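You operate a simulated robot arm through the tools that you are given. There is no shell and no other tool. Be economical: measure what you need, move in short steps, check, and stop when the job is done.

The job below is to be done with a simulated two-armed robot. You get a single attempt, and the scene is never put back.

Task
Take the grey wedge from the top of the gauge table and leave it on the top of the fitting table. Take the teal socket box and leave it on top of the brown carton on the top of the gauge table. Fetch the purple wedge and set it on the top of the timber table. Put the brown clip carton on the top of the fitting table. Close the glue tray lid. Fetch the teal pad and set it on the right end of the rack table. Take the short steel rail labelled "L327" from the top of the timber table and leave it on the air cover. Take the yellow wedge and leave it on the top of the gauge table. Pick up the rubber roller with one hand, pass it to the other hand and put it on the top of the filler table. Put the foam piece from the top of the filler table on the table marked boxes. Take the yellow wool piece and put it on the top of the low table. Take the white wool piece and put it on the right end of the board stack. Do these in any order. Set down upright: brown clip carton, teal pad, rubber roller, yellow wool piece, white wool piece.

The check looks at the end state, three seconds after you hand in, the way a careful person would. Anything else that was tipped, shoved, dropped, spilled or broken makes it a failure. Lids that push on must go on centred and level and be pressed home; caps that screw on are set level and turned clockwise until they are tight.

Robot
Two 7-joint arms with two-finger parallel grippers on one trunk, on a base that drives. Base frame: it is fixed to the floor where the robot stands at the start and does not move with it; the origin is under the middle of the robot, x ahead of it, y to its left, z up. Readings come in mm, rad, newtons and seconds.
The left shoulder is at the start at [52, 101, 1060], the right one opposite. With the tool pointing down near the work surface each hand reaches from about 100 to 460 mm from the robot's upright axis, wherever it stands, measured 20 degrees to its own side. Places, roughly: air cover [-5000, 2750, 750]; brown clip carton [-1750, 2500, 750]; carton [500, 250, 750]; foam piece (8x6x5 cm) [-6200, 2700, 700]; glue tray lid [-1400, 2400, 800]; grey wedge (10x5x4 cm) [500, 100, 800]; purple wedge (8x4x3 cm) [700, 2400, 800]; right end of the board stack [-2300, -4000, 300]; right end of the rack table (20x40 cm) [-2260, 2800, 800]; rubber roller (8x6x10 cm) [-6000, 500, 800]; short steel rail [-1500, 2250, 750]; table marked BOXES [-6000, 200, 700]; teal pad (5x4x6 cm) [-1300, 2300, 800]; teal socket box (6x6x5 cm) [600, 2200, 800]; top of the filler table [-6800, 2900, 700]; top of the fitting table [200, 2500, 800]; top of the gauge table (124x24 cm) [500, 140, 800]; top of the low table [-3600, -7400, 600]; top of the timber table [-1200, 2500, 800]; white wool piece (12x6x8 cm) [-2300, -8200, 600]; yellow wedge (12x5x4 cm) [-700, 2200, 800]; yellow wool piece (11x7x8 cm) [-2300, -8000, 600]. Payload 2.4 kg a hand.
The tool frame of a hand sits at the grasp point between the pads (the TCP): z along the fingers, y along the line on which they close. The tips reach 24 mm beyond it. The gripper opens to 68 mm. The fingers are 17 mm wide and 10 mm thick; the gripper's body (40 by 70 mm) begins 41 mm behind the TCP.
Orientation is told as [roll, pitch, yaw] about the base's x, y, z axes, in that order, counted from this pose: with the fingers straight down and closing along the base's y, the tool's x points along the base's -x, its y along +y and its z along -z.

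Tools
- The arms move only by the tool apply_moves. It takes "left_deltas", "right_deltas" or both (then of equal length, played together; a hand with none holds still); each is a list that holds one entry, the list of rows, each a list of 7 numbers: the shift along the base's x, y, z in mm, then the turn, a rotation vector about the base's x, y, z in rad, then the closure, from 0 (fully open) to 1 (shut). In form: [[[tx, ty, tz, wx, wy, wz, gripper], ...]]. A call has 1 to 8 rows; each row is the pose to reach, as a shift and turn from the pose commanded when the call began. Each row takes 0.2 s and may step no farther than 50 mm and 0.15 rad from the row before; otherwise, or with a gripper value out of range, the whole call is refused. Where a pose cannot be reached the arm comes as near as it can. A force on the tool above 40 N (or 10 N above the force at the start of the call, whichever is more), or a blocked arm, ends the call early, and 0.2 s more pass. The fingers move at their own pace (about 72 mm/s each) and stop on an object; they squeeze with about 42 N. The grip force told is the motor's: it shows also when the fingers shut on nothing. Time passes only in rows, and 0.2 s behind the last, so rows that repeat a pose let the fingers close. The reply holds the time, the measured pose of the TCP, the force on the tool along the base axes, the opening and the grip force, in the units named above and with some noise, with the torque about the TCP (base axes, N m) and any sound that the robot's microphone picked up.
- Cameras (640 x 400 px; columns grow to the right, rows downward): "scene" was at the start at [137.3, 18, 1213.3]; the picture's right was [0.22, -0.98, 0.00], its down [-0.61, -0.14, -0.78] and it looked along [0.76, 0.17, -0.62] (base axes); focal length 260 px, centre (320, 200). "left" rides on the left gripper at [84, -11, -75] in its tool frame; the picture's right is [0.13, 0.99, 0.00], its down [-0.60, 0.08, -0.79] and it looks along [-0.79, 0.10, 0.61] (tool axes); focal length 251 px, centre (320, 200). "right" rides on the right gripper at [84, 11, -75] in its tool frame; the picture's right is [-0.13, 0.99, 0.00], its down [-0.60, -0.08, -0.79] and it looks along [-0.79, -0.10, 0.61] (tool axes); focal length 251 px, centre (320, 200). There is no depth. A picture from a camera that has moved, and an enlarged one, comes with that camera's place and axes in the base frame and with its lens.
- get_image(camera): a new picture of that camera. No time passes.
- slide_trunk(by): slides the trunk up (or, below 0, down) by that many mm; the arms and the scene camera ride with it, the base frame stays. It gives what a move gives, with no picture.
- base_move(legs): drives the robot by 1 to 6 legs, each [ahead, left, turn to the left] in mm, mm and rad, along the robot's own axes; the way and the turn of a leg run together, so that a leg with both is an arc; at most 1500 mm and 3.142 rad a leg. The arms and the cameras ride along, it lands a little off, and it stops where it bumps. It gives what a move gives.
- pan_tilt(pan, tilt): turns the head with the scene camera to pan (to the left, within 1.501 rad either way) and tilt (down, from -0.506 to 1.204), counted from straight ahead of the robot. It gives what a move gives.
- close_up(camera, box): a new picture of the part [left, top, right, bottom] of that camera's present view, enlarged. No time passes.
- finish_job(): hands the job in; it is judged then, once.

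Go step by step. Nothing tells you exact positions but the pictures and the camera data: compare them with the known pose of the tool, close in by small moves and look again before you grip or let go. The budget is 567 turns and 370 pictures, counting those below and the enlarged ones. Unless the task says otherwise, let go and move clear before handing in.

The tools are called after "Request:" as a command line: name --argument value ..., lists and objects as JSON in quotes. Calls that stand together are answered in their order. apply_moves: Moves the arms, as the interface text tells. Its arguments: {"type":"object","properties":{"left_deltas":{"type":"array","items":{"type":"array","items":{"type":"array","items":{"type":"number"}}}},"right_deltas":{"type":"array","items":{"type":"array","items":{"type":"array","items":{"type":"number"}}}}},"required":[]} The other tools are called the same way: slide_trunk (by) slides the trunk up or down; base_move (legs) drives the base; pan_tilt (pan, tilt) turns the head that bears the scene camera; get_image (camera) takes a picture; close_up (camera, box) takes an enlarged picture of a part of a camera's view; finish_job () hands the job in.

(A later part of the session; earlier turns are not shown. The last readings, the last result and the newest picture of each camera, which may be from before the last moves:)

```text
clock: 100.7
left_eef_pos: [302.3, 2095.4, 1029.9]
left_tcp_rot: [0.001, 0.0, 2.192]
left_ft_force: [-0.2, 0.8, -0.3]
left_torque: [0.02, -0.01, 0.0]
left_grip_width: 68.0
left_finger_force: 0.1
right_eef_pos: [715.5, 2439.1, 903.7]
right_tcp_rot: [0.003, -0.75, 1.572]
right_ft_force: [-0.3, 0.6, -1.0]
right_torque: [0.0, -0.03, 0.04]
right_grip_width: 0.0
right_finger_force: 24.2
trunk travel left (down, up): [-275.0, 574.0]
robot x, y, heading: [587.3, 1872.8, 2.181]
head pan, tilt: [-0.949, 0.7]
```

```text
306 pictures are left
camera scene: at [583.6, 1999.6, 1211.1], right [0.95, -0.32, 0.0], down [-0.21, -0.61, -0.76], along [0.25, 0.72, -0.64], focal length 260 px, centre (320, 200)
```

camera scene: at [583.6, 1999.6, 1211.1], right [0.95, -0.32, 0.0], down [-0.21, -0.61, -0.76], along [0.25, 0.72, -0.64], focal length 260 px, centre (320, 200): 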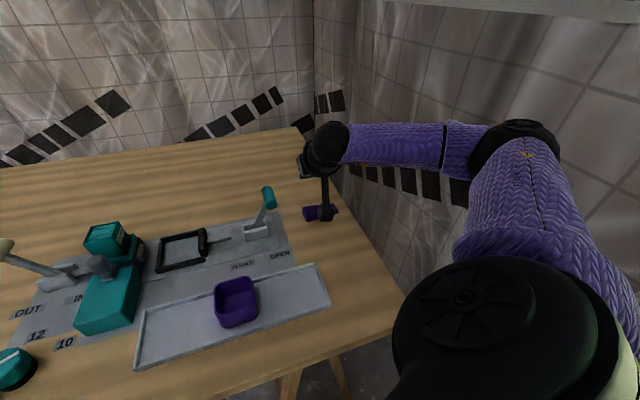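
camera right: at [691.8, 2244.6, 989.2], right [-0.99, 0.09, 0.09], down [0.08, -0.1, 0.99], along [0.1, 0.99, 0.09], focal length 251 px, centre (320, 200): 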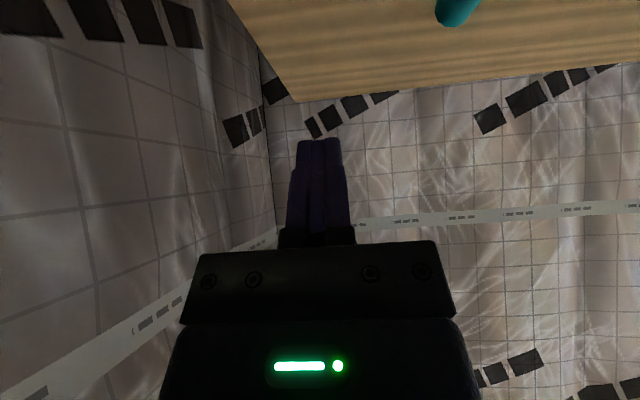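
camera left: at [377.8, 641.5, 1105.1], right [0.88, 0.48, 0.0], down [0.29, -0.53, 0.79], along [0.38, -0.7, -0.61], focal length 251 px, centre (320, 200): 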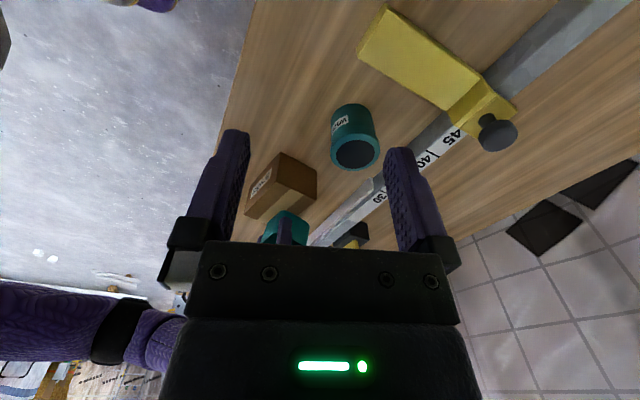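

Reach is fine here. I'll lower the closed fingertips behind the wedge.

Request:
apply_moves --right_deltas '[[[0, 8, -20, 0, 0, 0, 1], [0, 8, -45, 0, 0, 0, 1], [0, 8, -62, 0, 0, 0, 1], [0, 8, -71, 0, 0, 0, 1]]]'

Request:
close_up --camera "scene" --box '[260, 120, 420, 260]'

```text
clock: 101.7
left_eef_pos: [300.8, 2094.9, 1030.4]
left_tcp_rot: [0.0, 0.0, 2.193]
left_ft_force: [-1.1, -0.1, -0.3]
left_torque: [-0.01, 0.04, 0.03]
left_grip_width: 68.0
left_finger_force: 0.2
right_eef_pos: [714.7, 2447.3, 832.8]
right_tcp_rot: [0.003, -0.751, 1.572]
right_ft_force: [0.5, 0.4, -0.2]
right_torque: [0.0, -0.05, 0.04]
right_grip_width: 0.0
right_finger_force: 23.7
trunk travel left (down, up): [-275.0, 574.0]
robot x, y, heading: [585.2, 1877.6, 2.19]
head pan, tilt: [-0.949, 0.7]
```

```text
2.86 times, centred on (340, 190) of scene
camera zoom: at [583.7, 1999.6, 1211.1], right [0.95, -0.33, 0.0], down [-0.21, -0.61, -0.76], along [0.25, 0.72, -0.64], focal length 742 px, centre (263, 229)
```

zoom: 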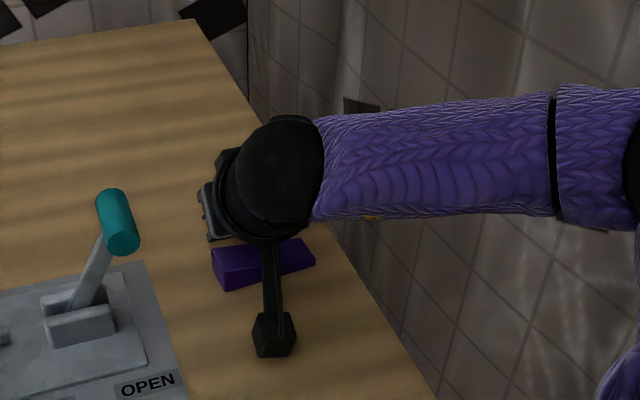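

The fingers are behind the wedge and clear. I'll drag it slowly toward me.

Request:
apply_moves --right_deltas '[[[0, -12, 0, 0, 0, 0, 1], [0, -24, 0, 0, 0, 0, 1], [0, -36, 0, 0, 0, 0, 1], [0, -48, 0, 0, 0, 0, 1], [0, -60, 0, 0, 0, 0, 1]]]'

Request:
close_up --camera "scene" --box '[260, 120, 420, 260]'

```text
clock: 102.9
left_eef_pos: [300.9, 2094.6, 1030.2]
left_tcp_rot: [0.0, 0.0, 2.192]
left_ft_force: [-0.3, -0.2, 0.1]
left_torque: [0.0, 0.01, -0.01]
left_grip_width: 67.7
left_finger_force: 0.1
right_eef_pos: [714.2, 2384.2, 833.2]
right_tcp_rot: [0.003, -0.751, 1.57]
right_ft_force: [-1.0, 0.6, 0.5]
right_torque: [0.0, 0.0, -0.01]
right_grip_width: 0.3
right_finger_force: 23.0
trunk travel left (down, up): [-275.0, 574.0]
robot x, y, heading: [585.8, 1876.0, 2.19]
head pan, tilt: [-0.949, 0.7]
```

```text
2.86 times, centred on (340, 190) of scene
camera zoom: at [583.6, 1999.6, 1211.1], right [0.95, -0.33, 0.0], down [-0.21, -0.61, -0.76], along [0.25, 0.72, -0.64], focal length 742 px, centre (263, 229)
```

zoom: 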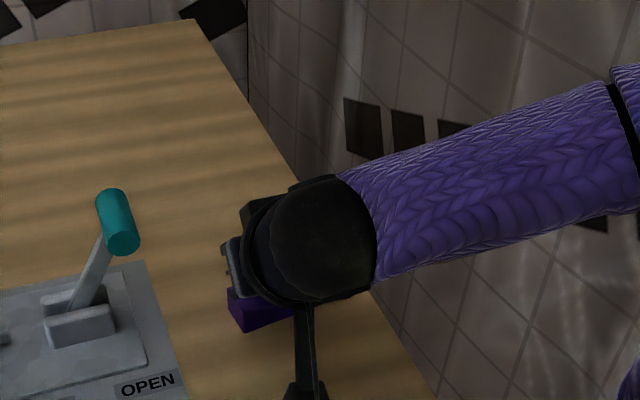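

Request:
apply_moves --right_deltas '[[[0, -10, 0, 0, 0, 0, 1], [0, -20, 0, 0, 0, 0, 1], [0, -30, 0, 0, 0, 0, 1], [0, -40, 0, 0, 0, 0, 1], [0, -40, 0, 0, 0, 0, 1], [0, 0, 30, 0, 0, 0, 1], [0, 0, 80, 0, 0, 0, 1], [0, -20, 120, 0, 0, 0, 1]]]'

Request:
apply_moves --right_deltas '[[[0, 0, 20, -0.15, 0, 0, 0], [0, 0, 20, -0.3, 0, 0, 0], [0, 0, 20, -0.45, 0, 0, 0], [0, 0, 20, -0.6, 0, 0, 0], [0, 0, 20, -0.75, 0, 0, 0]]]'

Request:
get_image --camera "right"

Request:
get_image --camera "scene"

```text
clock: 104.7
left_eef_pos: [301.0, 2094.7, 1031.0]
left_tcp_rot: [-0.001, -0.001, 2.192]
left_ft_force: [-0.8, 0.1, 0.2]
left_torque: [0.0, -0.01, -0.03]
left_grip_width: 67.8
left_finger_force: 0.1
right_eef_pos: [711.0, 2364.9, 952.6]
right_tcp_rot: [0.002, -0.75, 1.572]
right_ft_force: [1.0, -0.5, 0.0]
right_torque: [0.01, -0.04, 0.0]
right_grip_width: 0.1
right_finger_force: 23.5
trunk travel left (down, up): [-275.0, 574.0]
robot x, y, heading: [588.2, 1877.4, 2.193]
head pan, tilt: [-0.949, 0.7]
```

```text
clock: 105.9
left_eef_pos: [302.4, 2094.0, 1029.5]
left_tcp_rot: [0.0, -0.001, 2.194]
left_ft_force: [-0.6, -1.0, 0.1]
left_torque: [0.02, 0.01, 0.0]
left_grip_width: 68.2
left_finger_force: 0.1
right_eef_pos: [712.6, 2367.0, 971.4]
right_tcp_rot: [0.006, 0.003, 1.571]
right_ft_force: [0.3, 0.1, 0.4]
right_torque: [0.01, -0.01, 0.01]
right_grip_width: 67.8
right_finger_force: 0.1
trunk travel left (down, up): [-275.0, 574.0]
robot x, y, heading: [586.3, 1880.1, 2.189]
head pan, tilt: [-0.949, 0.7]
```

```text
303 pictures are left
camera right: at [702.0, 2282.6, 1046.4], right [-0.99, 0.13, 0.0], down [0.08, 0.61, 0.79], along [0.1, 0.79, -0.61], focal length 251 px, centre (320, 200)
```

right: 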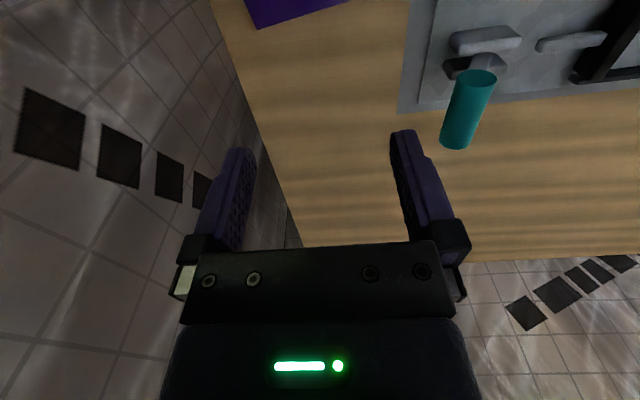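

```text
302 pictures are left
camera scene: at [583.6, 1999.7, 1211.0], right [0.95, -0.33, 0.0], down [-0.21, -0.61, -0.76], along [0.25, 0.72, -0.64], focal length 260 px, centre (320, 200)
```

scene: 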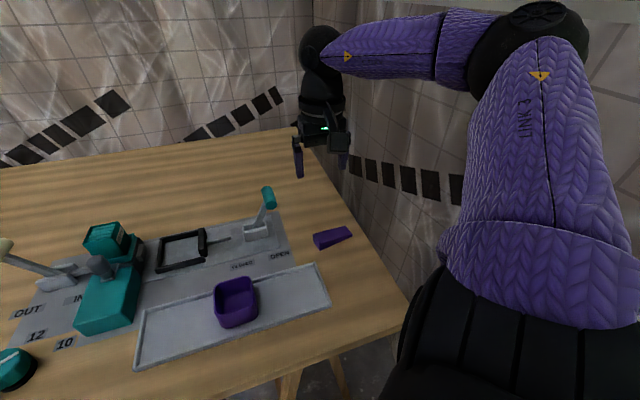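

The wedge moved about 100 mm closer, and the upright hand reaches this far. I'll measure the wedge.

Request:
close_up --camera "scene" --box '[270, 190, 390, 290]'

```text
4.00 times, centred on (330, 240) of scene
camera zoom: at [583.6, 1999.7, 1211.0], right [0.95, -0.33, 0.0], down [-0.21, -0.61, -0.76], along [0.25, 0.72, -0.64], focal length 1038 px, centre (280, 40)
```

zoom: 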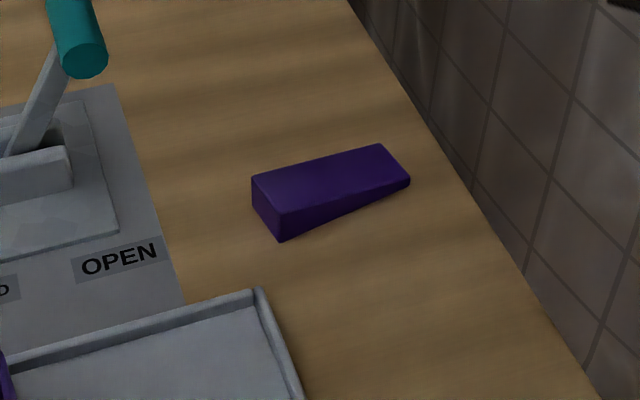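

The wedge is at about (718, 2332), turned +0.17 rad. I'll rotate the right hand so it closes across the wedge's width.

Request:
apply_moves --right_deltas '[[[0, -5, 0, 0, 0, -0.14, 0], [0, -10, 0, 0, 0, -0.28, 0], [2, -15, 0, 0, 0, -0.42, 0], [3, -20, 0, 0, 0, -0.56, 0], [4, -25, 0, 0, 0, -0.7, 0], [5, -30, 0, 0, 0, -0.84, 0], [5, -35, 0, 0, 0, -0.98, 0], [5, -35, 0, 0, 0, -1.12, 0]]]'

Request:
apply_moves --right_deltas '[[[0, 0, -20, 0, 0, -0.14, 0], [0, 0, -40, 0, 0, -0.283, 0], [0, 0, -60, 0, 0, -0.283, 0]]]'

Request:
get_image --camera "right"

Request:
close_up --camera "scene" --box '[270, 150, 430, 290]'

```text
clock: 107.7
left_eef_pos: [302.4, 2094.7, 1030.0]
left_tcp_rot: [-0.003, 0.0, 2.193]
left_ft_force: [-0.1, -0.7, 0.5]
left_torque: [0.0, 0.01, -0.03]
left_grip_width: 68.1
left_finger_force: 0.0
right_eef_pos: [718.6, 2332.2, 971.8]
right_tcp_rot: [0.004, 0.001, 0.449]
right_ft_force: [0.2, 0.0, -0.7]
right_torque: [-0.02, -0.01, -0.02]
right_grip_width: 68.0
right_finger_force: 0.2
trunk travel left (down, up): [-275.0, 574.0]
robot x, y, heading: [587.2, 1877.8, 2.19]
head pan, tilt: [-0.949, 0.7]
```

```text
clock: 108.5
left_eef_pos: [302.7, 2095.1, 1028.9]
left_tcp_rot: [-0.001, 0.0, 2.191]
left_ft_force: [-0.1, -0.8, 0.5]
left_torque: [0.0, -0.02, -0.04]
left_grip_width: 67.8
left_finger_force: 0.1
right_eef_pos: [719.9, 2332.7, 910.9]
right_tcp_rot: [0.002, -0.002, 0.165]
right_ft_force: [0.6, 0.0, 0.0]
right_torque: [0.01, 0.02, 0.0]
right_grip_width: 67.9
right_finger_force: 0.1
trunk travel left (down, up): [-275.0, 574.0]
robot x, y, heading: [586.6, 1875.0, 2.184]
head pan, tilt: [-0.949, 0.7]
```

```text
300 pictures are left
camera right: at [634.4, 2327.7, 986.1], right [-0.04, 1.0, 0.0], down [0.61, 0.02, 0.79], along [0.79, 0.03, -0.61], focal length 251 px, centre (320, 200)
```

right: 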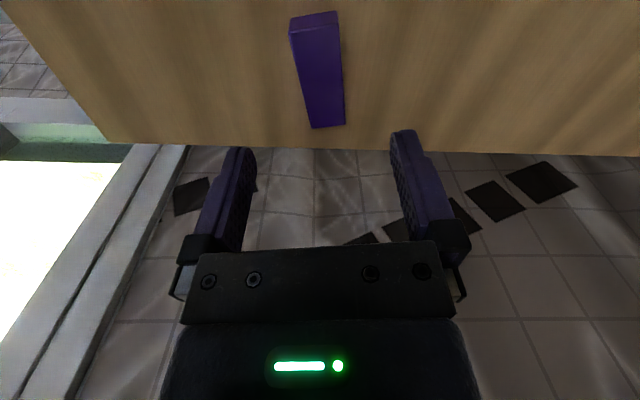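

```text
2.86 times, centred on (350, 220) of scene
camera zoom: at [583.7, 1999.6, 1211.1], right [0.95, -0.33, 0.0], down [-0.21, -0.61, -0.76], along [0.25, 0.72, -0.64], focal length 742 px, centre (234, 143)
```

zoom: 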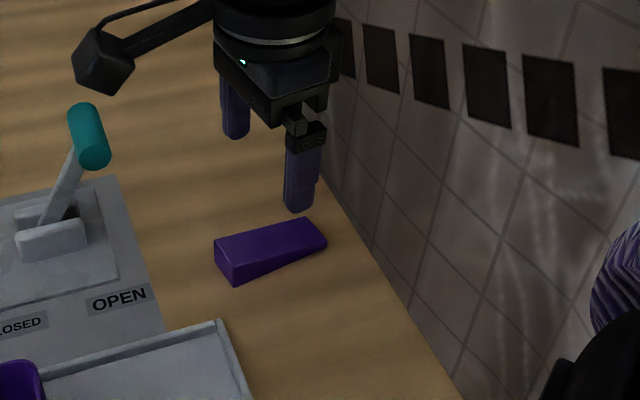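

The hand is lined up and the lever knob is clear. I'll lower and grip.

Request:
apply_moves --right_deltas '[[[-4, -1, -30, 0, 0, 0, 0], [-8, -1, -60, 0, 0, 0, 0], [-8, -1, -78, 0, 0, 0, 0], [-8, -1, -81, 0, 0, 0, 0]]]'

Request:
close_up --camera "scene" --box '[270, 150, 430, 290]'

```text
clock: 109.5
left_eef_pos: [302.4, 2094.9, 1029.5]
left_tcp_rot: [0.001, 0.002, 2.19]
left_ft_force: [-0.1, 0.0, 0.3]
left_torque: [-0.02, 0.03, 0.0]
left_grip_width: 68.1
left_finger_force: 0.0
right_eef_pos: [712.3, 2330.2, 831.2]
right_tcp_rot: [0.003, 0.0, 0.169]
right_ft_force: [-0.4, -0.1, -0.9]
right_torque: [-0.01, 0.0, 0.01]
right_grip_width: 67.8
right_finger_force: 0.1
trunk travel left (down, up): [-275.0, 574.0]
robot x, y, heading: [586.4, 1874.0, 2.186]
head pan, tilt: [-0.949, 0.7]
```

```text
2.86 times, centred on (350, 220) of scene
camera zoom: at [583.7, 1999.6, 1211.1], right [0.95, -0.33, 0.0], down [-0.21, -0.61, -0.76], along [0.25, 0.72, -0.64], focal length 742 px, centre (234, 143)
```

zoom: 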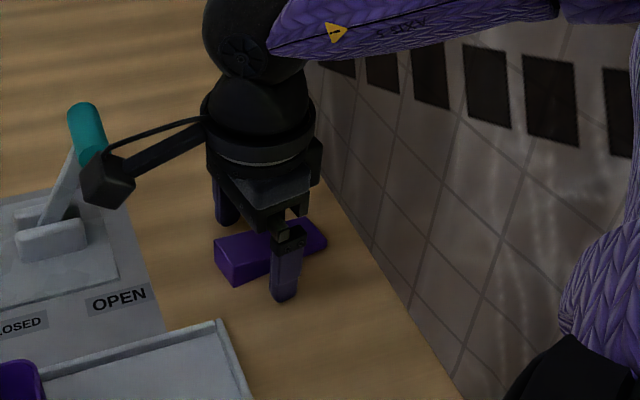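

Request:
apply_moves --right_deltas '[[[0, 0, -1, 0, 0, 0, 0.5], [0, 0, -1, 0, 0, 0, 1], [0, 0, -1, 0, 0, 0, 1], [0, 0, -1, 0, 0, 0, 1], [0, 0, 25, 0, 0, 0, 1], [0, 0, 70, 0, 0, 0, 1], [0, 0, 110, 0, 0, 0, 1]]]'

Request:
get_image --camera "right"

```text
clock: 111.1
left_eef_pos: [301.1, 2094.6, 1030.5]
left_tcp_rot: [0.002, 0.0, 2.194]
left_ft_force: [-0.3, -0.7, -0.2]
left_torque: [0.0, -0.01, -0.01]
left_grip_width: 68.0
left_finger_force: 0.1
right_eef_pos: [710.6, 2331.4, 939.6]
right_tcp_rot: [0.003, 0.0, 0.169]
right_ft_force: [0.7, 0.0, 0.1]
right_torque: [0.01, 0.02, 0.01]
right_grip_width: 28.5
right_finger_force: 41.9
trunk travel left (down, up): [-275.0, 574.0]
robot x, y, heading: [588.6, 1873.0, 2.193]
head pan, tilt: [-0.949, 0.7]
```

```text
297 pictures are left
camera right: at [626.0, 2327.6, 1013.9], right [-0.04, 1.0, 0.0], down [0.61, 0.02, 0.79], along [0.79, 0.03, -0.61], focal length 251 px, centre (320, 200)
```

right: 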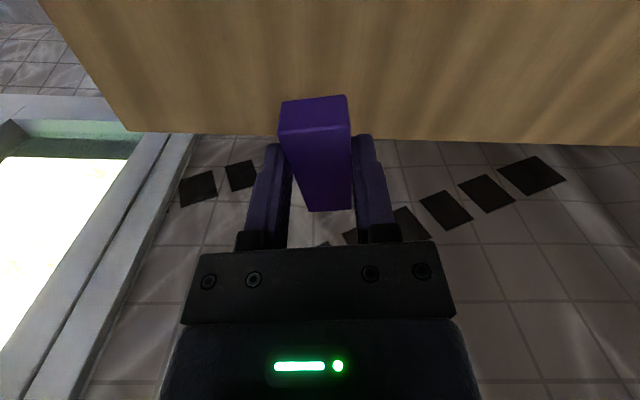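

The purple wedge is gripped. I'll lift it higher, swing the hand back to a neutral carry pose, then drive toward the timber table.

Request:
apply_moves --right_deltas '[[[0, -5, 45, 0, 0, 0, 1], [-5, -15, 90, 0, 0, 0.1, 1], [-20, -30, 100, 0, 0, 0.25, 1], [-35, -45, 100, 0, 0, 0.4, 1], [-50, -60, 100, 0, 0, 0.55, 1], [-65, -75, 100, 0, 0, 0.7, 1], [-80, -90, 100, 0, 0, 0.85, 1], [-95, -100, 100, 0, 0, 1.0, 1]]]'

Request:
base_move --legs '[[0, 0, -0.62], [-150, 0, 0], [0, 1500, 0], [0, 250, 0]]'

Request:
pan_tilt --pan 0.0 --tilt 0.55

Request:
get_image --camera "scene"

```text
clock: 112.9
left_eef_pos: [302.4, 2096.1, 1030.2]
left_tcp_rot: [-0.001, 0.001, 2.192]
left_ft_force: [-0.1, 0.3, 0.7]
left_torque: [-0.02, -0.01, 0.01]
left_grip_width: 68.0
left_finger_force: 0.0
right_eef_pos: [615.5, 2230.7, 1039.3]
right_tcp_rot: [0.005, -0.001, 1.17]
right_ft_force: [-0.6, 0.4, -0.4]
right_torque: [-0.01, 0.0, 0.0]
right_grip_width: 28.8
right_finger_force: 42.0
trunk travel left (down, up): [-275.0, 574.0]
robot x, y, heading: [588.1, 1875.6, 2.188]
head pan, tilt: [-0.949, 0.7]
```

```text
clock: 124.2
left_eef_pos: [-1253.7, 1982.2, 1029.7]
left_tcp_rot: [-0.002, 0.0, 1.644]
left_ft_force: [0.5, -0.3, -0.3]
left_torque: [0.04, -0.01, 0.03]
left_grip_width: 67.7
left_finger_force: 0.0
right_eef_pos: [-913.9, 1934.2, 1040.9]
right_tcp_rot: [0.004, 0.0, 0.621]
right_ft_force: [-0.4, -0.6, -0.3]
right_torque: [0.03, -0.05, -0.01]
right_grip_width: 28.7
right_finger_force: 42.6
trunk travel left (down, up): [-275.0, 574.0]
robot x, y, heading: [-1124.6, 1645.4, 1.64]
head pan, tilt: [-0.949, 0.7]
```

```text
clock: 125.4
left_eef_pos: [-1252.8, 1981.9, 1030.0]
left_tcp_rot: [-0.001, -0.001, 1.646]
left_ft_force: [-0.9, 0.0, 0.4]
left_torque: [-0.01, 0.01, 0.01]
left_grip_width: 68.2
left_finger_force: 0.1
right_eef_pos: [-913.8, 1934.1, 1042.1]
right_tcp_rot: [0.002, 0.0, 0.622]
right_ft_force: [0.0, -0.1, -0.5]
right_torque: [-0.02, 0.02, 0.01]
right_grip_width: 28.8
right_finger_force: 42.1
trunk travel left (down, up): [-275.0, 574.0]
robot x, y, heading: [-1121.7, 1646.7, 1.643]
head pan, tilt: [0.0, 0.55]
```

```text
296 pictures are left
camera scene: at [-1132.9, 1788.2, 1224.2], right [1.0, 0.07, 0.0], down [0.04, -0.52, -0.85], along [-0.06, 0.85, -0.52], focal length 260 px, centre (320, 200)
```

scene: 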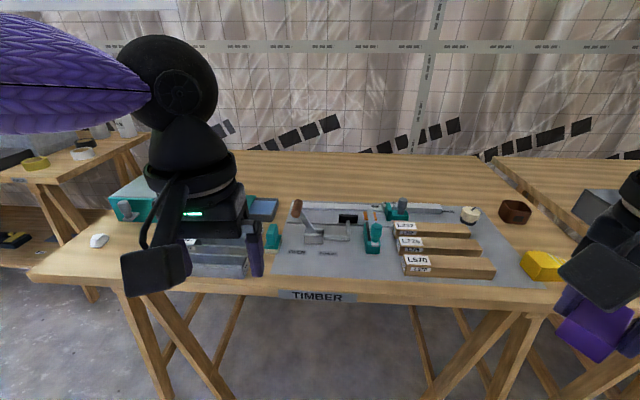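

This is the timber table, with the yellow wedge at its right end. I'll zoom in to find free room and the other items.

Request:
close_up --camera "scene" --box '[240, 170, 560, 310]'

Request:
close_up --camera "scene" --box '[30, 130, 300, 300]'

Request:
get_image --camera "left"

```text
2.00 times, centred on (400, 240) of scene
camera zoom: at [-1132.9, 1788.2, 1224.2], right [1.0, 0.07, 0.0], down [0.04, -0.52, -0.85], along [-0.06, 0.85, -0.52], focal length 519 px, centre (160, 120)
```

zoom: 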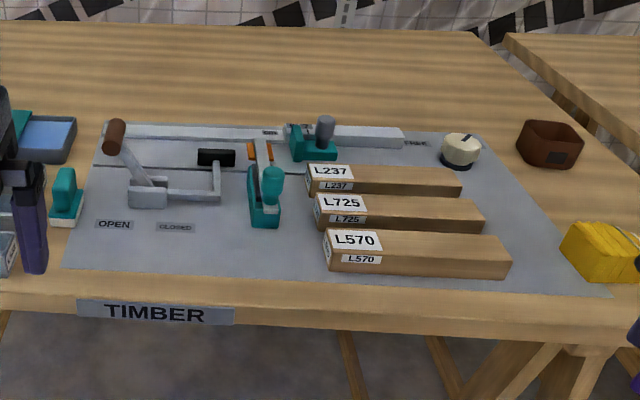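

```text
2.35 times, centred on (165, 215) of scene
camera zoom: at [-1132.9, 1788.2, 1224.2], right [1.0, 0.07, 0.0], down [0.04, -0.52, -0.85], along [-0.06, 0.85, -0.52], focal length 611 px, centre (685, 165)
```

zoom: 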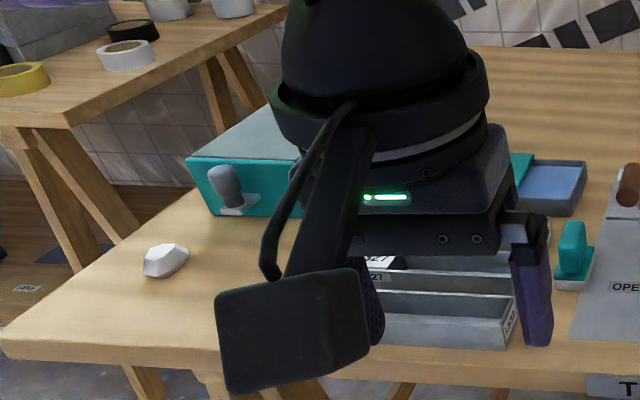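

```text
293 pictures are left
camera left: at [-1235.6, 1897.9, 1105.6], right [-0.98, -0.2, 0.0], down [-0.12, 0.6, 0.79], along [-0.16, 0.78, -0.61], focal length 251 px, centre (320, 200)
```

left: 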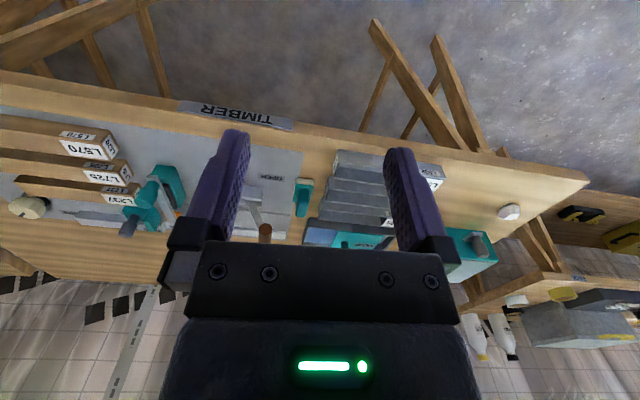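

There's free table right of the plate, at x −690…−530 near the yellow wedge. I'll drive over there.

Request:
base_move --legs '[[0, 0, -0.072], [0, -400, 0], [205, 0, 0]]'

Request:
pan_tilt --pan -0.25 --tilt 0.75

Request:
get_image --camera "scene"

Request:
get_image --camera "left"

```text
clock: 129.6
left_eef_pos: [-824.4, 2195.4, 1030.4]
left_tcp_rot: [-0.001, -0.002, 1.563]
left_ft_force: [-0.3, -0.4, 0.1]
left_torque: [0.0, 0.01, 0.02]
left_grip_width: 67.8
left_finger_force: 0.1
right_eef_pos: [-491.0, 2120.5, 1041.0]
right_tcp_rot: [0.003, 0.0, 0.539]
right_ft_force: [-0.2, 0.8, 0.1]
right_torque: [-0.01, 0.02, -0.04]
right_grip_width: 28.4
right_finger_force: 42.3
trunk travel left (down, up): [-275.0, 574.0]
robot x, y, heading: [-718.8, 1851.2, 1.558]
head pan, tilt: [0.0, 0.55]
```

```text
clock: 130.4
left_eef_pos: [-824.8, 2196.0, 1030.2]
left_tcp_rot: [-0.001, -0.001, 1.562]
left_ft_force: [0.1, 0.9, 0.7]
left_torque: [0.0, -0.01, -0.01]
left_grip_width: 68.2
left_finger_force: 0.0
right_eef_pos: [-491.7, 2121.2, 1040.6]
right_tcp_rot: [0.002, 0.0, 0.539]
right_ft_force: [-0.2, 0.7, 0.7]
right_torque: [-0.02, 0.02, 0.01]
right_grip_width: 28.7
right_finger_force: 41.5
trunk travel left (down, up): [-275.0, 574.0]
robot x, y, heading: [-720.4, 1848.0, 1.56]
head pan, tilt: [-0.25, 0.75]
```

```text
292 pictures are left
camera scene: at [-700.5, 1983.4, 1206.9], right [0.97, -0.26, 0.0], down [-0.17, -0.66, -0.73], along [0.19, 0.71, -0.68], focal length 260 px, centre (320, 200)
```

scene: 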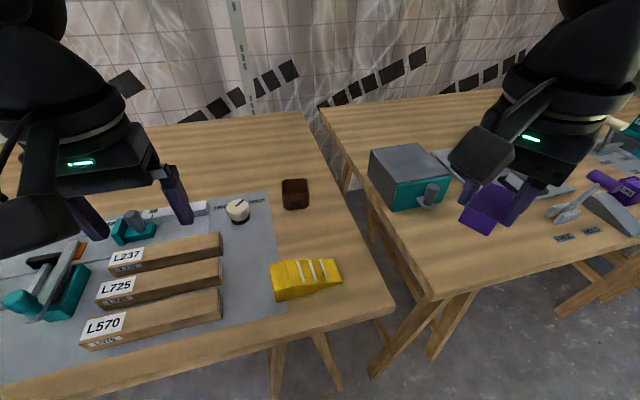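

```text
291 pictures are left
camera left: at [-814.2, 2110.9, 1105.6], right [-0.99, -0.12, 0.0], down [-0.07, 0.6, 0.79], along [-0.1, 0.79, -0.61], focal length 251 px, centre (320, 200)
```

left: 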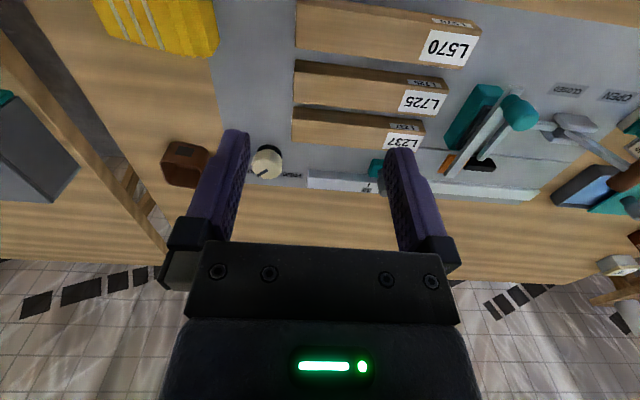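

The yellow wedge spans x −715…−608 at y ≈ 2190–2240. I'll set the purple wedge along y at x ≈ −572, between it and the table's right edge (x ≈ −540).

Request:
apply_moves --right_deltas '[[[-12, 12, 0, 0, 0, 0.148, 1], [-24, 24, 0, 0, 0, 0.296, 1], [-36, 36, 0, 0, 0, 0.444, 1], [-48, 48, -20, 0, 0, 0.592, 1], [-60, 60, -50, 0, 0, 0.74, 1], [-72, 72, -80, 0, 0, 0.888, 1], [-82, 84, -110, 0, 0, 1.03, 1], [-82, 84, -130, 0, 0, 1.03, 1]]]'

Request:
get_image --camera "scene"

Request:
get_image --camera "right"

```text
clock: 132.2
left_eef_pos: [-823.6, 2195.1, 1029.9]
left_tcp_rot: [0.001, -0.001, 1.561]
left_ft_force: [0.5, 0.3, 0.1]
left_torque: [0.01, -0.01, -0.01]
left_grip_width: 67.9
left_finger_force: 0.0
right_eef_pos: [-573.6, 2205.4, 910.1]
right_tcp_rot: [0.003, -0.001, 1.572]
right_ft_force: [1.1, -0.4, -0.7]
right_torque: [-0.02, -0.01, -0.02]
right_grip_width: 28.7
right_finger_force: 41.8
trunk travel left (down, up): [-275.0, 574.0]
robot x, y, heading: [-724.9, 1850.6, 1.561]
head pan, tilt: [-0.25, 0.75]
```

```text
290 pictures are left
camera scene: at [-700.6, 1983.6, 1206.8], right [0.97, -0.26, 0.0], down [-0.18, -0.66, -0.73], along [0.19, 0.71, -0.68], focal length 260 px, centre (320, 200)
```

scene: 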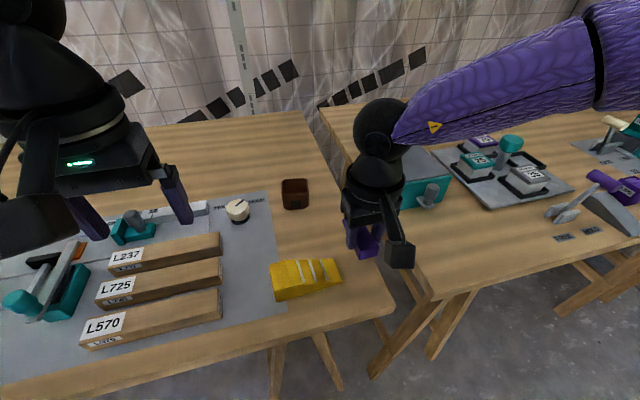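

```text
289 pictures are left
camera right: at [-584.5, 2120.0, 984.6], right [-0.99, 0.13, 0.0], down [0.08, 0.6, 0.79], along [0.1, 0.79, -0.61], focal length 251 px, centre (320, 200)
```

right: 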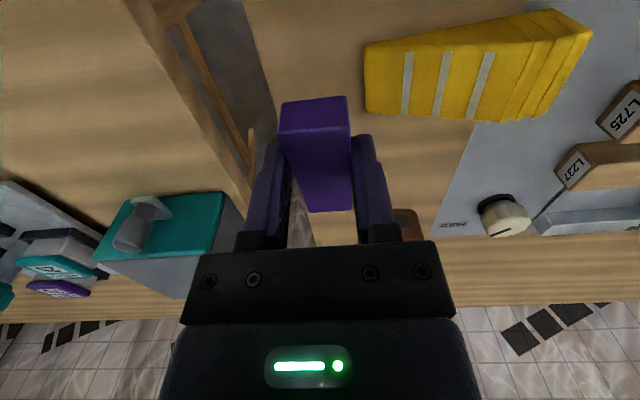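

Clearances: yellow's tip is at x ≈ −605 and the table edge at ≈ −527. I'll shift 5 mm right and lower.

Request:
apply_moves --right_deltas '[[[5, 0, -30, 0, 0, 0, 1], [5, 0, -60, 0, 0, 0, 1], [5, 0, -75, 0, 0, 0, 1], [5, 0, -78, 0, 0, 0, 1]]]'

Request:
apply_moves --right_deltas '[[[0, 0, -1, 0, 0, 0, 1], [0, 0, -2, 0, 0, 0, 1], [0, 0, -3, 0, 0, 0, 1], [0, 0, -3, 0, 0, 0, 1]]]'

Request:
close_up --camera "scene" --box '[260, 190, 420, 330]'

```text
clock: 133.2
left_eef_pos: [-825.3, 2195.4, 1030.6]
left_tcp_rot: [0.0, 0.0, 1.562]
left_ft_force: [-0.7, -0.6, 0.3]
left_torque: [0.03, 0.01, 0.0]
left_grip_width: 68.0
left_finger_force: 0.2
right_eef_pos: [-567.5, 2205.8, 834.5]
right_tcp_rot: [0.002, 0.0, 1.57]
right_ft_force: [-0.3, 0.8, 0.4]
right_torque: [0.0, -0.06, -0.04]
right_grip_width: 28.2
right_finger_force: 41.9
trunk travel left (down, up): [-275.0, 574.0]
robot x, y, heading: [-719.2, 1844.2, 1.559]
head pan, tilt: [-0.25, 0.75]
```

```text
clock: 134.2
left_eef_pos: [-825.3, 2194.7, 1030.1]
left_tcp_rot: [0.002, 0.0, 1.562]
left_ft_force: [-0.2, -0.2, -0.2]
left_torque: [0.03, 0.0, -0.03]
left_grip_width: 67.7
left_finger_force: 0.1
right_eef_pos: [-568.5, 2203.9, 829.9]
right_tcp_rot: [0.004, 0.0, 1.57]
right_ft_force: [0.9, 0.1, -0.5]
right_torque: [0.01, -0.01, -0.05]
right_grip_width: 28.2
right_finger_force: 42.1
trunk travel left (down, up): [-275.0, 574.0]
robot x, y, heading: [-721.6, 1851.4, 1.559]
head pan, tilt: [-0.25, 0.75]
```

```text
2.86 times, centred on (340, 260) of scene
camera zoom: at [-700.5, 1983.5, 1206.8], right [0.97, -0.26, 0.0], down [-0.18, -0.66, -0.73], along [0.19, 0.71, -0.68], focal length 742 px, centre (263, 29)
```

zoom: 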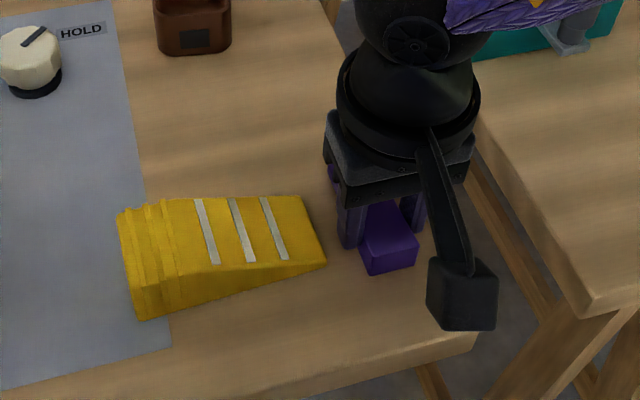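

Request:
apply_moves --right_deltas '[[[0, 0, -1, 0, 0, 0, 1], [0, 0, -2, 0, 0, 0, 1], [0, 0, -2, 0, 0, 0, 1]]]'

```text
clock: 135.0
left_eef_pos: [-825.0, 2194.6, 1031.5]
left_tcp_rot: [-0.002, -0.002, 1.562]
left_ft_force: [0.6, 0.7, 0.5]
left_torque: [-0.01, -0.02, 0.0]
left_grip_width: 67.9
left_finger_force: 0.0
right_eef_pos: [-567.2, 2205.0, 829.7]
right_tcp_rot: [0.003, -0.005, 1.569]
right_ft_force: [4.2, 3.1, 25.2]
right_torque: [-0.16, -0.22, 0.0]
right_grip_width: 28.6
right_finger_force: 41.9
trunk travel left (down, up): [-275.0, 574.0]
robot x, y, heading: [-720.1, 1849.6, 1.557]
head pan, tilt: [-0.25, 0.75]
```

Contact. I'll release with a limited opening and rise.

Request:
apply_moves --right_deltas '[[[0, 0, 0, 0, 0, 0, 0.42], [0, 0, 0, 0, 0, 0, 0.42], [0, 0, 30, 0, 0, 0, 0.42], [0, 0, 80, 0, 0, 0, 0.42], [0, 0, 130, 0, 0, 0, 0], [0, 0, 170, 0, 0, 0, 0]]]'

Request:
get_image --camera "right"

Request:
get_image --camera "scene"

```text
clock: 136.4
left_eef_pos: [-825.9, 2195.4, 1029.7]
left_tcp_rot: [0.001, -0.001, 1.563]
left_ft_force: [0.2, 0.3, 0.4]
left_torque: [0.01, 0.0, -0.03]
left_grip_width: 68.1
left_finger_force: 0.0
right_eef_pos: [-569.1, 2204.4, 1000.4]
right_tcp_rot: [0.003, -0.001, 1.568]
right_ft_force: [-0.7, -0.5, -1.0]
right_torque: [0.02, -0.01, -0.01]
right_grip_width: 68.1
right_finger_force: 0.0
trunk travel left (down, up): [-275.0, 574.0]
robot x, y, heading: [-720.3, 1850.6, 1.56]
head pan, tilt: [-0.25, 0.75]
```

```text
287 pictures are left
camera right: at [-580.0, 2119.5, 1075.2], right [-0.99, 0.13, 0.0], down [0.08, 0.6, 0.79], along [0.1, 0.79, -0.61], focal length 251 px, centre (320, 200)
```

right: 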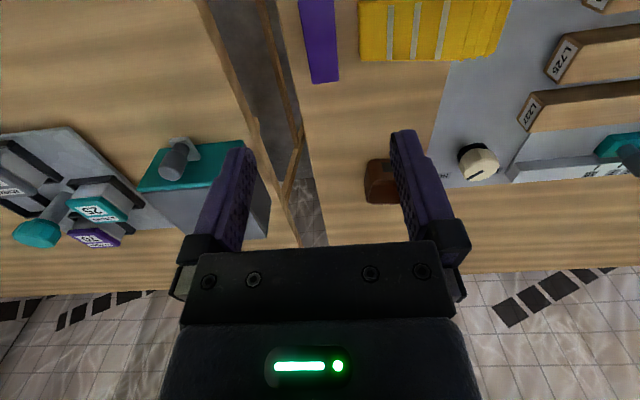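

```text
286 pictures are left
camera scene: at [-700.6, 1983.4, 1206.8], right [0.97, -0.26, 0.0], down [-0.18, -0.66, -0.73], along [0.19, 0.71, -0.68], focal length 260 px, centre (320, 200)
```

scene: 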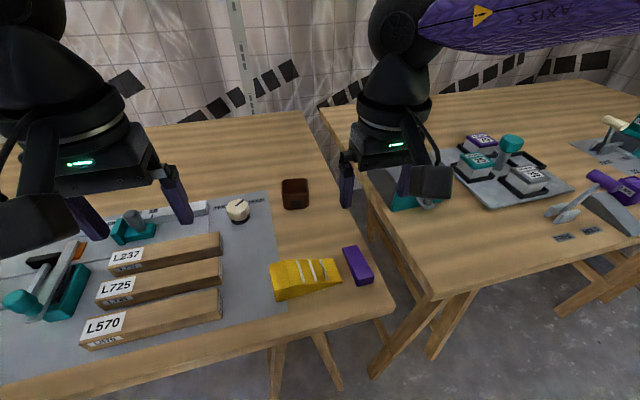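

The purple wedge rests on the timber table. Next is the yellow wedge at about (−668, 2217): I'll shift left and turn the right hand to close along y.

Request:
base_move --legs '[[0, 90, 0]]'

Request:
apply_moves --right_deltas '[[[0, 2, 0, 0, 0, -0.15, 0], [0, 4, 0, 0, 0, -0.3, 0], [0, 6, 0, 0, 0, -0.45, 0], [0, 8, 0, 0, 0, -0.6, 0], [0, 10, 0, 0, 0, -0.75, 0], [0, 12, 0, 0, 0, -0.9, 0], [0, 12, 0, 0, 0, -1.05, 0], [0, 12, 0, 0, 0, -1.2, 0]]]'

Request:
apply_moves --right_deltas '[[[0, 0, -30, 0, 0, -0.15, 0], [0, 0, -60, 0, 0, -0.3, 0], [0, 0, -80, 0, 0, -0.325, 0]]]'

Request:
get_image --camera "right"

Request:
get_image --camera "scene"

```text
clock: 137.5
left_eef_pos: [-915.5, 2196.5, 1031.1]
left_tcp_rot: [-0.001, 0.0, 1.562]
left_ft_force: [-0.7, -0.3, -0.3]
left_torque: [-0.01, -0.05, 0.0]
left_grip_width: 67.9
left_finger_force: 0.1
right_eef_pos: [-660.4, 2205.8, 1001.0]
right_tcp_rot: [0.004, 0.001, 1.57]
right_ft_force: [0.4, -0.2, -0.4]
right_torque: [-0.02, 0.0, -0.01]
right_grip_width: 67.8
right_finger_force: 0.1
trunk travel left (down, up): [-275.0, 574.0]
robot x, y, heading: [-811.5, 1853.5, 1.56]
head pan, tilt: [-0.25, 0.75]
```

```text
clock: 139.3
left_eef_pos: [-915.8, 2196.4, 1029.3]
left_tcp_rot: [0.0, -0.001, 1.564]
left_ft_force: [-0.5, 0.0, 0.1]
left_torque: [0.01, -0.01, 0.02]
left_grip_width: 67.8
left_finger_force: 0.1
right_eef_pos: [-660.7, 2218.8, 998.5]
right_tcp_rot: [0.004, -0.002, 0.369]
right_ft_force: [-0.4, 0.5, -0.6]
right_torque: [-0.03, 0.01, 0.05]
right_grip_width: 68.0
right_finger_force: 0.0
trunk travel left (down, up): [-275.0, 574.0]
robot x, y, heading: [-810.2, 1849.6, 1.56]
head pan, tilt: [-0.25, 0.75]
```

```text
clock: 140.1
left_eef_pos: [-915.3, 2196.9, 1029.9]
left_tcp_rot: [-0.001, -0.001, 1.564]
left_ft_force: [1.0, 0.8, -0.7]
left_torque: [0.03, 0.01, 0.0]
left_grip_width: 68.0
left_finger_force: 0.1
right_eef_pos: [-659.6, 2219.2, 919.2]
right_tcp_rot: [0.003, 0.001, 0.044]
right_ft_force: [0.3, 0.5, 0.4]
right_torque: [-0.02, 0.0, 0.01]
right_grip_width: 67.8
right_finger_force: 0.1
trunk travel left (down, up): [-275.0, 574.0]
robot x, y, heading: [-807.9, 1851.2, 1.559]
head pan, tilt: [-0.25, 0.75]
```

```text
285 pictures are left
camera right: at [-744.5, 2224.8, 994.1], right [0.09, 1.0, 0.0], down [0.61, -0.06, 0.79], along [0.79, -0.07, -0.61], focal length 251 px, centre (320, 200)
```

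right: 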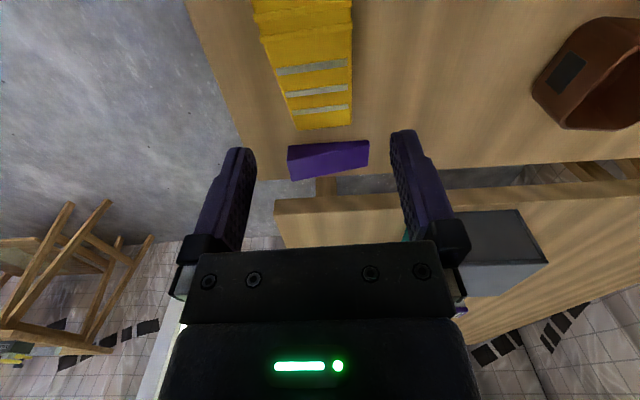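

```text
284 pictures are left
camera scene: at [-791.4, 1984.5, 1206.8], right [0.97, -0.26, 0.0], down [-0.17, -0.66, -0.73], along [0.19, 0.71, -0.68], focal length 260 px, centre (320, 200)
```

scene: 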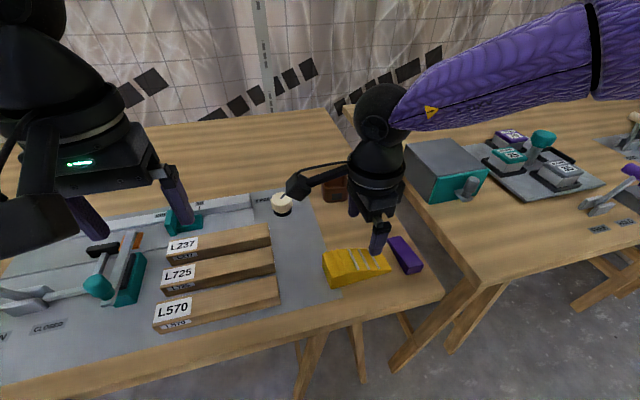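

Request:
apply_moves --right_deltas '[[[-5, -4, -30, 0, 0, 0, 0], [-10, -4, -60, 0, 0, 0, 0], [-10, -4, -86, 0, 0, 0, 0]]]'

Request:
close_up --camera "scene" --box '[280, 180, 440, 320]'

```text
clock: 140.9
left_eef_pos: [-916.0, 2197.0, 1029.1]
left_tcp_rot: [0.0, 0.002, 1.566]
left_ft_force: [-0.1, -0.3, 0.1]
left_torque: [-0.04, 0.01, -0.05]
left_grip_width: 68.2
left_finger_force: 0.1
right_eef_pos: [-668.1, 2214.7, 835.2]
right_tcp_rot: [0.004, 0.001, 0.044]
right_ft_force: [-0.1, -0.1, 0.2]
right_torque: [0.01, 0.0, -0.02]
right_grip_width: 67.8
right_finger_force: 0.1
trunk travel left (down, up): [-275.0, 574.0]
robot x, y, heading: [-814.1, 1850.0, 1.556]
head pan, tilt: [-0.25, 0.75]
```

```text
2.86 times, centred on (360, 250) of scene
camera zoom: at [-791.4, 1984.5, 1206.8], right [0.97, -0.26, 0.0], down [-0.17, -0.66, -0.73], along [0.19, 0.71, -0.68], focal length 742 px, centre (206, 57)
```

zoom: 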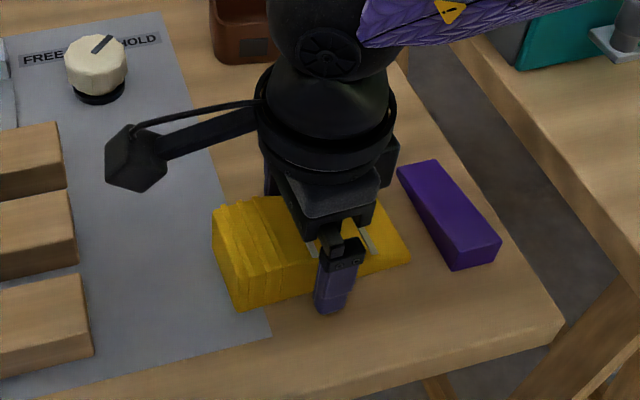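

Request:
apply_moves --right_deltas '[[[0, 0, -3, 0, 0, 0, 0.5], [0, 0, -3, 0, 0, 0, 1], [0, 0, -3, 0, 0, 0, 1], [0, 0, -3, 0, 0, 0, 1], [0, 0, 25, 0, 0, 0, 1], [0, 0, 70, 0, 0, 0, 1], [0, 0, 115, 0, 0, 0, 1], [0, 0, 160, 0, 0, 0, 1]]]'

Request:
get_image --camera "right"

```text
clock: 142.7
left_eef_pos: [-914.9, 2195.6, 1029.5]
left_tcp_rot: [0.0, 0.0, 1.564]
left_ft_force: [0.2, -0.5, 0.2]
left_torque: [0.02, 0.0, 0.02]
left_grip_width: 68.2
left_finger_force: 0.1
right_eef_pos: [-671.4, 2210.4, 995.4]
right_tcp_rot: [0.003, 0.001, 0.047]
right_ft_force: [-0.2, 0.0, -0.8]
right_torque: [0.03, 0.01, 0.0]
right_grip_width: 49.1
right_finger_force: 42.1
trunk travel left (down, up): [-275.0, 574.0]
robot x, y, heading: [-814.4, 1850.6, 1.563]
head pan, tilt: [-0.25, 0.75]
```

```text
282 pictures are left
camera right: at [-755.0, 2217.2, 1070.0], right [0.08, 1.0, 0.0], down [0.61, -0.05, 0.79], along [0.79, -0.06, -0.61], focal length 251 px, centre (320, 200)
```

right: 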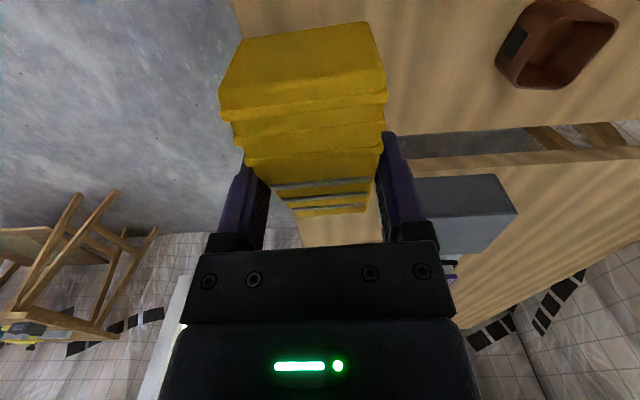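

Yellow wedge held. With the left hand free, I'll go find the brown clip carton near (−1750, 2500).

Request:
base_move --legs '[[-130, 0, 0], [0, 800, 0]]'

Request:
pan_tilt --pan 0.35 --tilt 0.6

Request:
get_image --camera "scene"

Request:
get_image --camera "left"

```text
clock: 147.8
left_eef_pos: [-1699.8, 2076.9, 1029.1]
left_tcp_rot: [0.001, 0.001, 1.554]
left_ft_force: [-0.1, 0.3, -0.4]
left_torque: [-0.03, -0.01, 0.03]
left_grip_width: 67.9
left_finger_force: 0.0
right_eef_pos: [-1453.7, 2088.6, 994.6]
right_tcp_rot: [0.002, 0.0, 0.037]
right_ft_force: [-0.4, -1.1, -0.3]
right_torque: [-0.04, 0.03, 0.02]
right_grip_width: 49.6
right_finger_force: 41.8
trunk travel left (down, up): [-275.0, 574.0]
robot x, y, heading: [-1595.2, 1732.9, 1.553]
head pan, tilt: [-0.25, 0.75]
```

```text
clock: 148.8
left_eef_pos: [-1699.6, 2077.0, 1030.5]
left_tcp_rot: [0.0, 0.001, 1.555]
left_ft_force: [0.2, -0.6, 0.4]
left_torque: [-0.01, 0.02, 0.0]
left_grip_width: 68.1
left_finger_force: 0.1
right_eef_pos: [-1453.1, 2090.9, 995.4]
right_tcp_rot: [0.002, -0.001, 0.036]
right_ft_force: [0.3, 0.6, -0.5]
right_torque: [0.02, 0.01, 0.01]
right_grip_width: 49.2
right_finger_force: 41.9
trunk travel left (down, up): [-275.0, 574.0]
robot x, y, heading: [-1599.5, 1731.0, 1.553]
head pan, tilt: [0.351, 0.6]
```

```text
281 pictures are left
camera scene: at [-1626.7, 1867.7, 1219.7], right [0.95, 0.33, 0.0], down [0.18, -0.53, -0.82], along [-0.27, 0.78, -0.57], focal length 260 px, centre (320, 200)
```

scene: 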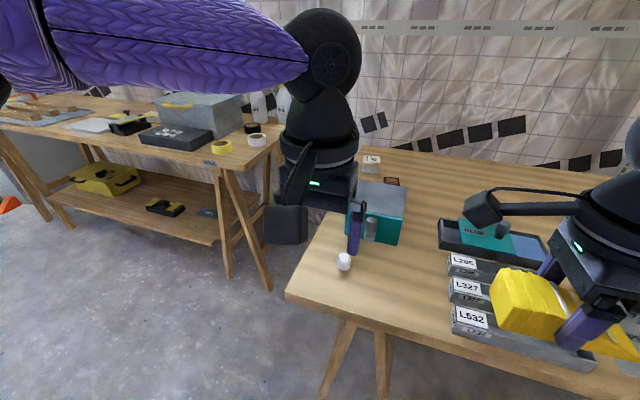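

```text
280 pictures are left
camera left: at [-1688.9, 1992.3, 1105.5], right [-0.99, -0.11, 0.0], down [-0.07, 0.6, 0.79], along [-0.09, 0.79, -0.61], focal length 251 px, centre (320, 200)
```

left: 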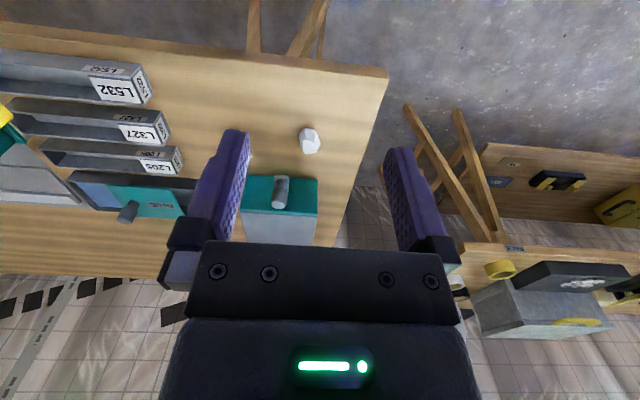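

Request:
close_up --camera "scene" --box '[320, 140, 440, 280]'

Request:
close_up --camera "scene" --box '[430, 180, 620, 360]'

Request:
close_up --camera "scene" --box '[0, 70, 310, 260]'

```text
2.86 times, centred on (380, 210) of scene
camera zoom: at [-1626.7, 1867.7, 1219.7], right [0.95, 0.33, 0.0], down [0.18, -0.53, -0.82], along [-0.27, 0.78, -0.57], focal length 742 px, centre (149, 171)
```

zoom: 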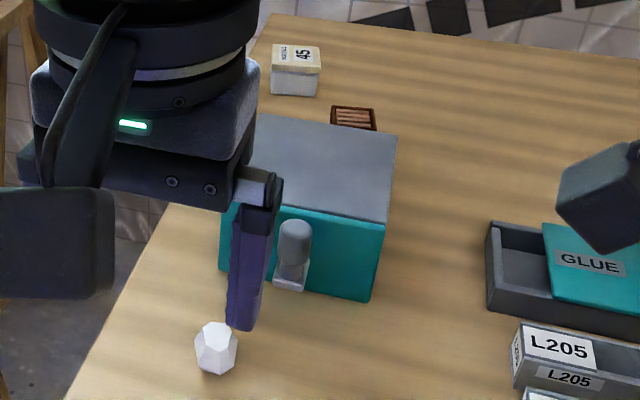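

```text
2.22 times, centred on (525, 270) of scene
camera zoom: at [-1626.7, 1867.7, 1219.7], right [0.95, 0.33, 0.0], down [0.18, -0.53, -0.82], along [-0.27, 0.78, -0.57], focal length 577 px, centre (-136, 44)
```

zoom: 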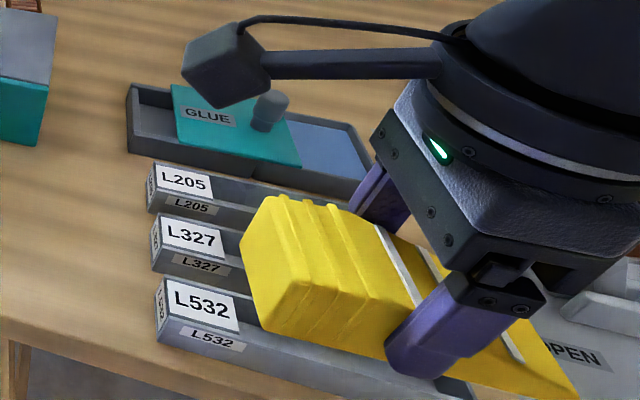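

```text
2.06 times, centred on (155, 165) of scene
camera zoom: at [-1626.7, 1867.7, 1219.7], right [0.95, 0.33, 0.0], down [0.18, -0.53, -0.82], along [-0.27, 0.78, -0.57], focal length 536 px, centre (661, 272)
```

zoom: 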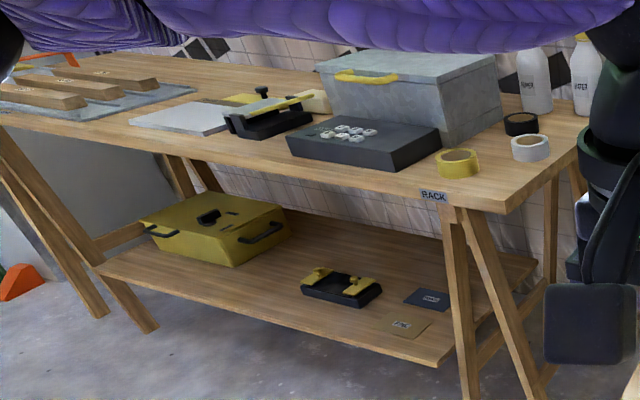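

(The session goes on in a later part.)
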